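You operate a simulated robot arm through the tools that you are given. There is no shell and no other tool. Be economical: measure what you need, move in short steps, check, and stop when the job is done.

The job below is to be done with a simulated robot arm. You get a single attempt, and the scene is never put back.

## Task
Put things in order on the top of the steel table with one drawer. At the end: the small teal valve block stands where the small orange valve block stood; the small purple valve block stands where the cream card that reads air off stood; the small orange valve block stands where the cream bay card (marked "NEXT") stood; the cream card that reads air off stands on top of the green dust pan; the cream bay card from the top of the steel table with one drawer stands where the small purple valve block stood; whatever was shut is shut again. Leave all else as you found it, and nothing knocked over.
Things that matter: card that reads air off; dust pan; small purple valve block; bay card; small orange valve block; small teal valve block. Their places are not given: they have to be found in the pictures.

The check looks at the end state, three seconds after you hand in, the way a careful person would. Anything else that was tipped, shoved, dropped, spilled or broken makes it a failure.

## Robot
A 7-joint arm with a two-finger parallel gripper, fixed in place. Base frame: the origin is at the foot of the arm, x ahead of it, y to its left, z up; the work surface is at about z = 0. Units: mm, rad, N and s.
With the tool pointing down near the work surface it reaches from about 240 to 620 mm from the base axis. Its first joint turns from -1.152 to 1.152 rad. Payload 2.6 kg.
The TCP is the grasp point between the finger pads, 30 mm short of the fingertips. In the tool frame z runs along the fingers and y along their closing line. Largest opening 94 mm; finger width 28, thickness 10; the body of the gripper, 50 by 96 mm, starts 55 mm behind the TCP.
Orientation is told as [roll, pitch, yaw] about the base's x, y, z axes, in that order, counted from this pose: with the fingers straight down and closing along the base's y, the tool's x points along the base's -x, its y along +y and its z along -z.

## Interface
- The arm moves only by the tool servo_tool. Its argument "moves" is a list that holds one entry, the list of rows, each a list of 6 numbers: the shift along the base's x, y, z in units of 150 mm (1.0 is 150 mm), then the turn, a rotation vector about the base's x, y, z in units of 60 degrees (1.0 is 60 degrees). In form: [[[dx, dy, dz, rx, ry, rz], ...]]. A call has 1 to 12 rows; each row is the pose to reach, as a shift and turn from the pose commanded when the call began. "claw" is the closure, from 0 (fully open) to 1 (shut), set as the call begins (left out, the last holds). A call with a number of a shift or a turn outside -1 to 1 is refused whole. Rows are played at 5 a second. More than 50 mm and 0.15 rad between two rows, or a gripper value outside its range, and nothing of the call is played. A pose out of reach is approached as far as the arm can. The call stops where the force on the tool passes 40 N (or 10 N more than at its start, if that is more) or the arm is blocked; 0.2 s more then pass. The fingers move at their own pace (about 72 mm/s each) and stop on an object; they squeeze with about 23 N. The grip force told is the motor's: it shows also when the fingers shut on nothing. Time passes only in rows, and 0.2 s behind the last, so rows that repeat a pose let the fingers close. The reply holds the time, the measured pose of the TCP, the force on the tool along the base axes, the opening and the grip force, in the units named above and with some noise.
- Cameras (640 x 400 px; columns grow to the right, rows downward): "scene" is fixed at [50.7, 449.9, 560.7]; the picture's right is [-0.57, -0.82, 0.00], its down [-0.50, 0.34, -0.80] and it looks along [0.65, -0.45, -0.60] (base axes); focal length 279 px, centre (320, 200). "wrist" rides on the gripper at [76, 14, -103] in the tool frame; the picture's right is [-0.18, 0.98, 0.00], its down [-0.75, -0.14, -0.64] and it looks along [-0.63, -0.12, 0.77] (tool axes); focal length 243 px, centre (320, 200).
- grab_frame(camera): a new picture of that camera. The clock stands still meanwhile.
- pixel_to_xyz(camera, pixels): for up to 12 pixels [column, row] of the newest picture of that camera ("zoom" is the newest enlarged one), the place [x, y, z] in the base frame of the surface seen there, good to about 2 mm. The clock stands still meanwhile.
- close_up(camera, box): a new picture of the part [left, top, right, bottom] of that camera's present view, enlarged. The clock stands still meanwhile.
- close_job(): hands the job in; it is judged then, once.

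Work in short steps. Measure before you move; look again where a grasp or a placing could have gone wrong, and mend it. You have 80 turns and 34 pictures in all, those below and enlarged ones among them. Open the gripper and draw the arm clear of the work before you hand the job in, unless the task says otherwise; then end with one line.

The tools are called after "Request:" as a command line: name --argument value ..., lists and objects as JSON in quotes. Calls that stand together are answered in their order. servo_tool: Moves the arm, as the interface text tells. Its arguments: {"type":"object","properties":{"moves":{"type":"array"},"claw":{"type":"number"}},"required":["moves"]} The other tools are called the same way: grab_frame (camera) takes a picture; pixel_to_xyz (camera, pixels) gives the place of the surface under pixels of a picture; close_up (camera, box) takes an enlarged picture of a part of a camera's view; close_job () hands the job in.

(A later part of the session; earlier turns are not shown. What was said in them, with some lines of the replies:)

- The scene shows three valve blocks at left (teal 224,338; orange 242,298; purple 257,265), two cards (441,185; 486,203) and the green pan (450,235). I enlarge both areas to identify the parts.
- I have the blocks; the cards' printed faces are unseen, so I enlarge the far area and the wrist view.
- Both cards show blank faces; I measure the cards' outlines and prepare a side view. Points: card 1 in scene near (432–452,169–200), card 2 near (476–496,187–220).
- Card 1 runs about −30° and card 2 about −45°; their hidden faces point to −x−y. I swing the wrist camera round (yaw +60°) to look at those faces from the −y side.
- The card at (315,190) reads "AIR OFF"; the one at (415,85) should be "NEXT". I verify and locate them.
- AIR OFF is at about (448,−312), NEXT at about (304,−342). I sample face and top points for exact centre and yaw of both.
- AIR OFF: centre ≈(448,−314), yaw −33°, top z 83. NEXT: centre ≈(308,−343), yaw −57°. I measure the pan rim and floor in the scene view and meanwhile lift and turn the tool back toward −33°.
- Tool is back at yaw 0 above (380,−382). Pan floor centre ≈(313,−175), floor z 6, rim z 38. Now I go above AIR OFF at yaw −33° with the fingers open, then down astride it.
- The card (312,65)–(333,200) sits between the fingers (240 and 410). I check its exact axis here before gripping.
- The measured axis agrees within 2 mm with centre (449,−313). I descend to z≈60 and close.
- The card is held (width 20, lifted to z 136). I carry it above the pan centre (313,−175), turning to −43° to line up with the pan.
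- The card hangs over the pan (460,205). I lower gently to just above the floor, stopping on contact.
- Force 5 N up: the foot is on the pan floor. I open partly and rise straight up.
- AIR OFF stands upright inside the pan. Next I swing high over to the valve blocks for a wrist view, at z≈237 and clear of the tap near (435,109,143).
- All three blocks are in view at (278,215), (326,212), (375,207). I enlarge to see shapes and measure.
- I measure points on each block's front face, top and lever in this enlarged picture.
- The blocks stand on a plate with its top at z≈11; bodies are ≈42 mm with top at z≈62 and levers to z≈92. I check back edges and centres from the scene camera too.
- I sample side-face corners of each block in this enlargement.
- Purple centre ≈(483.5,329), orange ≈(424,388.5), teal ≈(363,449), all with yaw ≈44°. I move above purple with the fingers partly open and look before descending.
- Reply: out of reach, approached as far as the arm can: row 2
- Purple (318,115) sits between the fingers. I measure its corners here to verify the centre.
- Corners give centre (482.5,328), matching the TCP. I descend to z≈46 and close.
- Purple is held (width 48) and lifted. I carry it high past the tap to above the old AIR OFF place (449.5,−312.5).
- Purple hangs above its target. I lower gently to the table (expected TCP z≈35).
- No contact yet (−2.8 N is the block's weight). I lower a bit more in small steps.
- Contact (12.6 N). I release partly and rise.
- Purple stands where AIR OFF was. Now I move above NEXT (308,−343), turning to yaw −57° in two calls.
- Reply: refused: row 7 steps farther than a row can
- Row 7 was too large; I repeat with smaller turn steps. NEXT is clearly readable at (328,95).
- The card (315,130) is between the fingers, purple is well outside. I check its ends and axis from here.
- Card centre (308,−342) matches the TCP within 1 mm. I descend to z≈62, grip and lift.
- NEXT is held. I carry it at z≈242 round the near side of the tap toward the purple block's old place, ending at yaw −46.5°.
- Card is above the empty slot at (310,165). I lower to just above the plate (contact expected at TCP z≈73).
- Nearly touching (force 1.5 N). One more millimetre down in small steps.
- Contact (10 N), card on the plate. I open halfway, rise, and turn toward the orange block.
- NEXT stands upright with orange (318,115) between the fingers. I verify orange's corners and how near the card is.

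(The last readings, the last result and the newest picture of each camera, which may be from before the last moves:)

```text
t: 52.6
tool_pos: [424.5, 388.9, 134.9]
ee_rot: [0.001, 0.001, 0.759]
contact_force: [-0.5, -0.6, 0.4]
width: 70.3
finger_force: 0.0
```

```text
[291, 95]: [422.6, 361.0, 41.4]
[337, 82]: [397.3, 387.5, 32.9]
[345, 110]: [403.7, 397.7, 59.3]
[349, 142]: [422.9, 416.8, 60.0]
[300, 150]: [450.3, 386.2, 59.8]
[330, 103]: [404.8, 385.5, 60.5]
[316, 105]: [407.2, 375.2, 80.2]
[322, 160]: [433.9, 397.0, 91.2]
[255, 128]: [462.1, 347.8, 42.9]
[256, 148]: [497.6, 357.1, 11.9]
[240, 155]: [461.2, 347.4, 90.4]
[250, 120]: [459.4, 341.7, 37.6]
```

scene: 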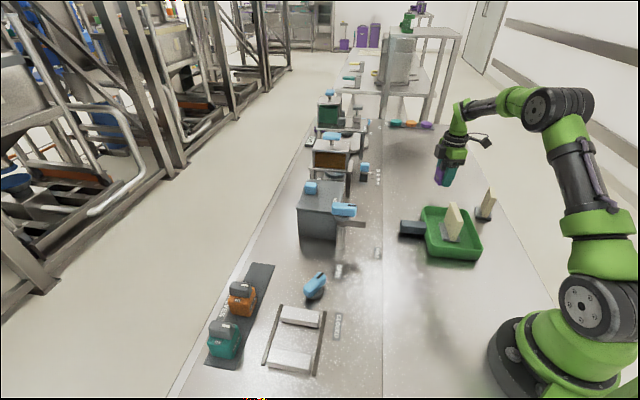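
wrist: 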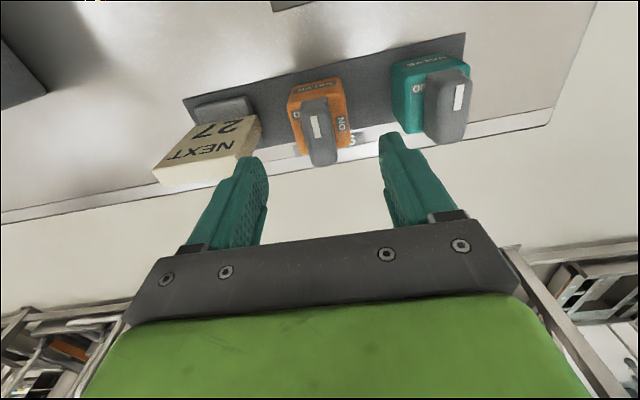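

Orange centre (423.5,388.5) matches, and the card's end is 56 mm away, outside the fingers. I descend, grip and lift.

Request:
servo_tool --moves '[[[0, 0, -0.2, 0, 0, 0], [0, 0, -0.4, 0, 0, 0], [0, 0, -0.53, 0, 0, 0], [0, 0, -0.597, 0, 0, 0], [0, 0, -0.597, 0, 0, 0]]]' --claw 0.3

Request:
servo_tool --moves '[[[0, 0, 0, 0, 0, 0], [0, 0, 0, 0, 0, 0], [0, 0, 0, 0, 0, 0], [0, 0, 0, 0, 0, 0]]]' --claw 1

Request:
servo_tool --moves '[[[0, 0, 0.1, 0, 0, 0], [0, 0, 0.35, 0, 0, 0], [0, 0, 0.65, 0, 0, 0], [0, 0, 0.95, 0, 0, 0], [-0.15, -0.2, 0.98, 0, 0, 0], [-0.3, -0.4, 0.98, 0, 0, 0], [-0.3, -0.4, 0.98, 0, 0, 0]]]'

```text
t: 53.8
tool_pos: [424.9, 388.4, 46.4]
ee_rot: [0.002, -0.001, 0.759]
contact_force: [0.6, 0.8, -0.4]
width: 65.9
finger_force: 0.1
```

```text
t: 54.8
tool_pos: [424.3, 388.2, 47.0]
ee_rot: [-0.001, 0.0, 0.76]
contact_force: [0.0, 0.3, -0.8]
width: 48.3
finger_force: 23.3
```

```text
t: 56.4
tool_pos: [380.3, 328.7, 193.8]
ee_rot: [-0.002, -0.001, 0.759]
contact_force: [0.9, 1.0, -2.3]
width: 48.1
finger_force: 22.9
```

Orange is held. I carry it high to the old NEXT place (308,−342), turning to yaw 33°.

Request:
servo_tool --moves '[[[-0.06, -0.25, 0.1, 0, 0, 0], [-0.12, -0.5, 0.25, 0, 0, 0], [-0.18, -0.75, 0.25, 0, 0, 0], [-0.25, -1, 0.25, 0, 0, 0]]]'

Request:
servo_tool --moves '[[[0, -0.25, 0, 0, 0, 0], [0, -0.5, 0, 0, 0, 0], [0, -0.75, 0, 0, 0, 0], [0, -1, 0, 0, 0, 0]]]'

Request:
servo_tool --moves '[[[0, -0.25, 0, 0, 0, 0], [0, -0.5, 0, 0, 0, 0], [0, -0.75, 0, 0, 0, 0], [0, -1, 0, 0, 0, 0]]]'

Request:
servo_tool --moves '[[[-0.025, -0.25, 0, 0, 0, -0.05], [-0.05, -0.5, 0, 0, 0, -0.1], [-0.075, -0.75, 0, 0, 0, -0.14], [-0.1, -1, 0, 0, 0, -0.175]]]'

Request:
servo_tool --moves '[[[-0.06, -0.23, 0, 0, 0, 0], [-0.123, -0.47, 0, 0, 0, 0], [-0.123, -0.47, -0.3, 0, 0, 0], [-0.123, -0.47, -0.6, 0, 0, 0], [-0.123, -0.47, -0.9, 0, 0, 0], [-0.123, -0.47, -0.9, 0, 0, 0]]]'

Request:
close_up --camera "scene" --box '[395, 130, 525, 270]'

```text
t: 57.4
tool_pos: [341.4, 176.8, 230.1]
ee_rot: [-0.001, 0.001, 0.761]
contact_force: [-0.1, 0.2, -0.9]
width: 47.7
finger_force: 22.7
```

```text
t: 58.4
tool_pos: [341.3, 27.1, 231.5]
ee_rot: [0.001, -0.001, 0.761]
contact_force: [-0.2, -0.1, -2.3]
width: 48.3
finger_force: 22.5
```

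```text
t: 59.4
tool_pos: [338.8, -119.9, 231.5]
ee_rot: [-0.001, 0.001, 0.762]
contact_force: [0.7, 0.9, -1.7]
width: 48.2
finger_force: 22.9
```

```text
t: 60.4
tool_pos: [325.3, -271.3, 230.1]
ee_rot: [-0.001, -0.001, 0.578]
contact_force: [0.1, -0.4, -2.0]
width: 48.3
finger_force: 22.9
```

```text
t: 61.8
tool_pos: [305.8, -344.6, 93.9]
ee_rot: [-0.001, 0.0, 0.577]
contact_force: [0.0, -0.1, -1.4]
width: 48.0
finger_force: 23.0
```

```text
2.86 times, centred on (460, 200) of scene
```

zoom: 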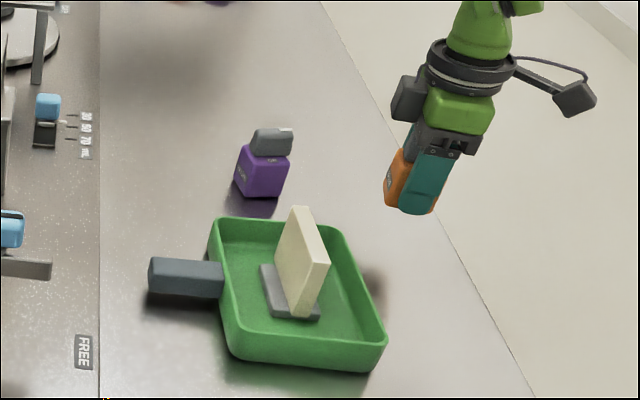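

Orange hangs over its target clear of the pan. I lower gently to the table.

Request:
servo_tool --moves '[[[0, 0, -0.25, 0, 0, 0], [0, 0, -0.37, 0, 0, 0], [0, 0, -0.395, 0, 0, 0], [0, 0, -0.405, 0, 0, 0], [0, 0, -0.409, 0, 0, 0], [0, 0, -0.413, 0, 0, 0], [0, 0, -0.413, 0, 0, 0]]]'

```text
t: 63.4
tool_pos: [309.6, -343.2, 33.8]
ee_rot: [-0.005, -0.001, 0.576]
contact_force: [-4.2, -2.4, 22.1]
width: 48.5
finger_force: 23.1
```

Contact (22 N), a little firm: I ease up slightly, release and rise.

Request:
servo_tool --moves '[[[0, 0, 0.007, 0, 0, 0], [0, 0, 0.007, 0, 0, 0]]]'

Request:
servo_tool --moves '[[[0, 0, 0, 0, 0, 0], [0, 0, 0, 0, 0, 0], [0, 0, 0, 0, 0, 0]]]' --claw 0.25

Request:
servo_tool --moves '[[[0, 0, 0.1, 0, 0, 0], [0, 0, 0.35, 0, 0, 0], [0, 0, 0.65, 0, 0, 0], [0, 0, 0.97, 0, 0, 0], [0, 0, 1, 0, 0, 0]]]'

Request:
close_up --camera "scene" --box '[395, 130, 525, 270]'

```text
t: 64.0
tool_pos: [309.6, -341.3, 34.8]
ee_rot: [-0.003, 0.0, 0.579]
contact_force: [1.2, -4.4, 11.8]
width: 48.3
finger_force: 22.9
```

```text
t: 64.8
tool_pos: [306.6, -341.6, 34.6]
ee_rot: [-0.001, 0.001, 0.577]
contact_force: [0.7, 0.4, 0.1]
width: 70.2
finger_force: 0.1
```

```text
t: 66.0
tool_pos: [310.2, -341.7, 183.8]
ee_rot: [0.0, -0.001, 0.578]
contact_force: [-0.5, -0.5, -0.9]
width: 70.5
finger_force: 0.0
```

```text
2.86 times, centred on (460, 200) of scene
```

zoom: 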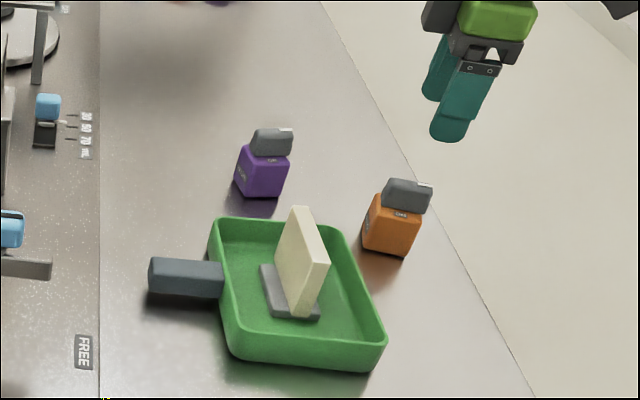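

Orange stands upright at its place. I swing back, high, to above the teal block (363,449).

Request:
servo_tool --moves '[[[0.04, 0.2, 0.2, 0, 0, 0], [0.08, 0.45, 0.33, 0, 0, 0], [0.12, 0.72, 0.33, 0, 0, 0], [0.15, 1, 0.33, 0, 0, 0]]]'

Request:
servo_tool --moves '[[[0.012, 0.25, 0, 0, 0, 0], [0.025, 0.5, 0, 0, 0, 0], [0.037, 0.75, 0, 0, 0, 0], [0.05, 1, 0, 0, 0, 0]]]'

Request:
servo_tool --moves '[[[0, 0.25, 0, 0, 0, 0], [0, 0.5, 0, 0, 0, 0], [0, 0.75, 0, 0, 0, 0], [0, 1, 0, 0, 0, 0]]]'

Request:
servo_tool --moves '[[[0, 0.25, 0, 0, 0, 0.05], [0, 0.5, 0, 0, 0, 0.1], [0, 0.75, 0, 0, 0, 0.15], [0, 1, 0, 0, 0, 0.19]]]'

Request:
servo_tool --moves '[[[0.02, 0.25, -0.08, 0, 0, 0], [0.04, 0.5, -0.17, 0, 0, 0], [0.06, 0.75, -0.26, 0, 0, 0], [0.08, 1, -0.35, 0, 0, 0]]]'

Request:
servo_tool --moves '[[[0.087, 0.273, 0, 0, 0, 0], [0.087, 0.273, -0.15, 0, 0, 0], [0.087, 0.273, -0.31, 0, 0, 0], [0.087, 0.273, -0.31, 0, 0, 0]]]'

Request:
grab_frame --camera "wrist"

```text
t: 67.0
tool_pos: [331.4, -191.5, 231.2]
ee_rot: [0.0, -0.002, 0.576]
contact_force: [0.2, 0.2, -0.4]
width: 70.3
finger_force: 0.0
```

```text
t: 68.0
tool_pos: [339.7, -41.5, 234.7]
ee_rot: [0.0, 0.0, 0.576]
contact_force: [-0.4, -0.7, 0.0]
width: 70.5
finger_force: 0.1
```

```text
t: 69.0
tool_pos: [339.1, 107.7, 233.0]
ee_rot: [0.0, 0.0, 0.578]
contact_force: [0.4, -0.6, 0.3]
width: 70.4
finger_force: 0.1
```

```text
t: 70.0
tool_pos: [340.8, 257.9, 235.8]
ee_rot: [0.0, 0.001, 0.774]
contact_force: [0.3, -0.3, -0.4]
width: 70.4
finger_force: 0.1
```

```text
t: 71.0
tool_pos: [350.6, 408.9, 180.7]
ee_rot: [0.0, 0.0, 0.775]
contact_force: [0.0, -0.2, 0.0]
width: 70.6
finger_force: 0.0
```

```text
t: 72.0
tool_pos: [363.7, 448.0, 134.0]
ee_rot: [0.001, 0.0, 0.775]
contact_force: [0.6, 0.4, 0.1]
width: 70.5
finger_force: 0.2
```

```text
7 pictures are left
```

wrist: 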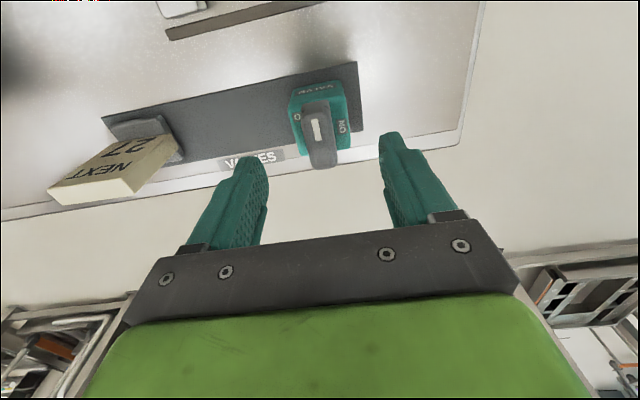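

Teal (318,118) is between the fingers. I verify its corners before going down.

Request:
pixel_to_xyz --camera "wrist" --pixels '[[292, 97], [339, 84], [345, 110], [349, 142], [301, 152], [320, 160], [178, 150], [110, 125]]'

```text
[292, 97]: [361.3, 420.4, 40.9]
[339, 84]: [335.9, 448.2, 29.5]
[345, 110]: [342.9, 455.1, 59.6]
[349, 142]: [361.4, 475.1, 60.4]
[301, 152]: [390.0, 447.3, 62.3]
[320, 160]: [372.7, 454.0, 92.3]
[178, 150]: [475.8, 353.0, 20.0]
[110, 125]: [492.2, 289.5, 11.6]
```

Teal centre (362.5,448) matches. I descend, grip and lift.

Request:
servo_tool --moves '[[[-0.004, -0.005, -0.2, 0, 0, 0], [-0.004, -0.005, -0.4, 0, 0, 0], [-0.004, -0.005, -0.53, 0, 0, 0], [-0.004, -0.005, -0.594, 0, 0, 0], [-0.004, -0.005, -0.594, 0, 0, 0]]]'

Request:
servo_tool --moves '[[[0, 0, 0, 0, 0, 0], [0, 0, 0, 0, 0, 0], [0, 0, 0, 0, 0, 0], [0, 0, 0, 0, 0, 0]]]' --claw 1

Request:
servo_tool --moves '[[[0, 0, 0.1, 0, 0, 0], [0, 0, 0.25, 0, 0, 0], [0, 0, 0.4, 0, 0, 0], [0.2, -0.2, 0.4, 0, 0, 0], [0.41, -0.399, 0.4, 0, 0, -0.015], [0.41, -0.399, 0.4, 0, 0, -0.015]]]'

```text
t: 73.2
tool_pos: [362.5, 447.9, 46.1]
ee_rot: [0.0, 0.0, 0.776]
contact_force: [0.1, -0.3, -0.3]
width: 70.5
finger_force: 0.0
```

```text
t: 74.2
tool_pos: [362.8, 448.0, 46.3]
ee_rot: [-0.001, -0.001, 0.774]
contact_force: [-0.3, 1.4, 0.2]
width: 48.2
finger_force: 23.1
```

```text
t: 75.6
tool_pos: [425.5, 388.0, 104.9]
ee_rot: [-0.001, 0.0, 0.761]
contact_force: [-0.3, 0.0, -3.0]
width: 48.2
finger_force: 23.3
```

Teal is held above the orange place (424,388). The finger on the card side stays 20+ mm clear of NEXT; I lower to the plate.

Request:
servo_tool --moves '[[[0, 0, -0.2, 0, 0, 0], [0, 0, -0.35, 0, 0, 0], [0, 0, -0.385, 0, 0, 0], [0, 0, -0.395, 0, 0, 0], [0, 0, -0.4, 0, 0, 0], [0, 0, -0.403, 0, 0, 0], [0, 0, -0.403, 0, 0, 0]]]'

```text
t: 77.2
tool_pos: [425.5, 388.5, 46.3]
ee_rot: [0.001, -0.004, 0.758]
contact_force: [-0.5, -4.1, 15.3]
width: 48.3
finger_force: 23.1
```

Contact (15 N). I ease up a hair, release with a small opening, and rise clear.

Request:
servo_tool --moves '[[[0, 0, 0.004, 0, 0, 0], [0, 0, 0.004, 0, 0, 0]]]'

Request:
servo_tool --moves '[[[0, 0, 0, 0, 0, 0], [0, 0, 0, 0, 0, 0], [0, 0, 0, 0, 0, 0]]]' --claw 0.3

Request:
servo_tool --moves '[[[0, 0, 0.1, 0, 0, 0], [0, 0, 0.35, 0, 0, 0], [0, 0, 0.65, 0, 0, 0], [0, 0, 0.95, 0, 0, 0], [-0.2, -0.2, 1, 0, 0, 0], [-0.4, -0.4, 1, 0, 0, 0], [-0.6, -0.6, 1, 0, 0, 0], [-0.75, -0.75, 1, 0, 0, 0]]]'

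Request:
servo_tool --moves '[[[0, -0.25, 0.2, 0, 0, 0], [0, -0.5, 0.2, 0, 0, 0], [0, -0.75, 0.2, 0, 0, 0], [0, -1, 0.2, 0, 0, 0]]]' --claw 0

Request:
grab_frame --camera "scene"

Request:
close_up --camera "scene" --box '[190, 220, 350, 380]'

```text
t: 77.8
tool_pos: [425.0, 388.1, 46.1]
ee_rot: [-0.002, -0.002, 0.761]
contact_force: [4.4, -0.6, 11.3]
width: 48.4
finger_force: 23.2
```

```text
t: 78.6
tool_pos: [424.5, 387.7, 45.0]
ee_rot: [-0.002, 0.0, 0.761]
contact_force: [0.4, -0.6, 0.1]
width: 65.5
finger_force: 0.0
```

```text
t: 80.4
tool_pos: [313.4, 274.3, 196.2]
ee_rot: [0.0, 0.0, 0.759]
contact_force: [0.0, 0.3, 0.3]
width: 65.7
finger_force: 0.1
```

```text
t: 81.4
tool_pos: [311.6, 124.4, 225.5]
ee_rot: [0.0, 0.0, 0.761]
contact_force: [0.1, -0.2, -0.7]
width: 94.0
finger_force: 0.0
```

```text
6 pictures are left
```

scene: 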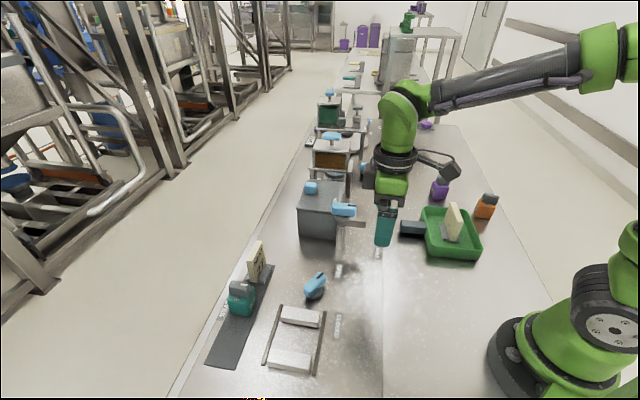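

```text
2.50 times, centred on (270, 300) of scene
```

zoom: 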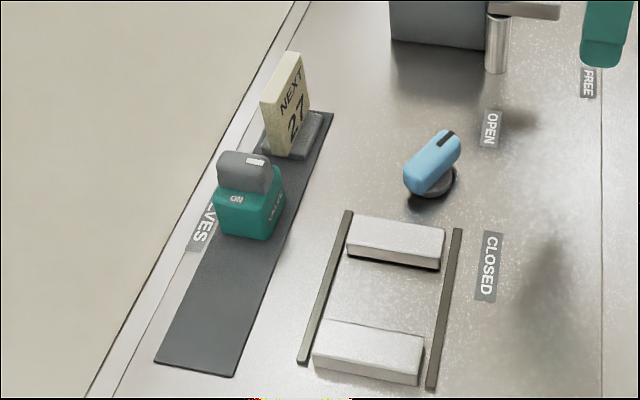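

Every piece stands in its place, nothing else has moved, and nothing was opened. The gripper is open and clear, so I hand in.

Request:
close_job

```text
The job is handed in.
```

I moved all five pieces to the places you asked for and handed the job in; in the last pictures they all stood upright, nothing else had moved, and nothing had been opened.
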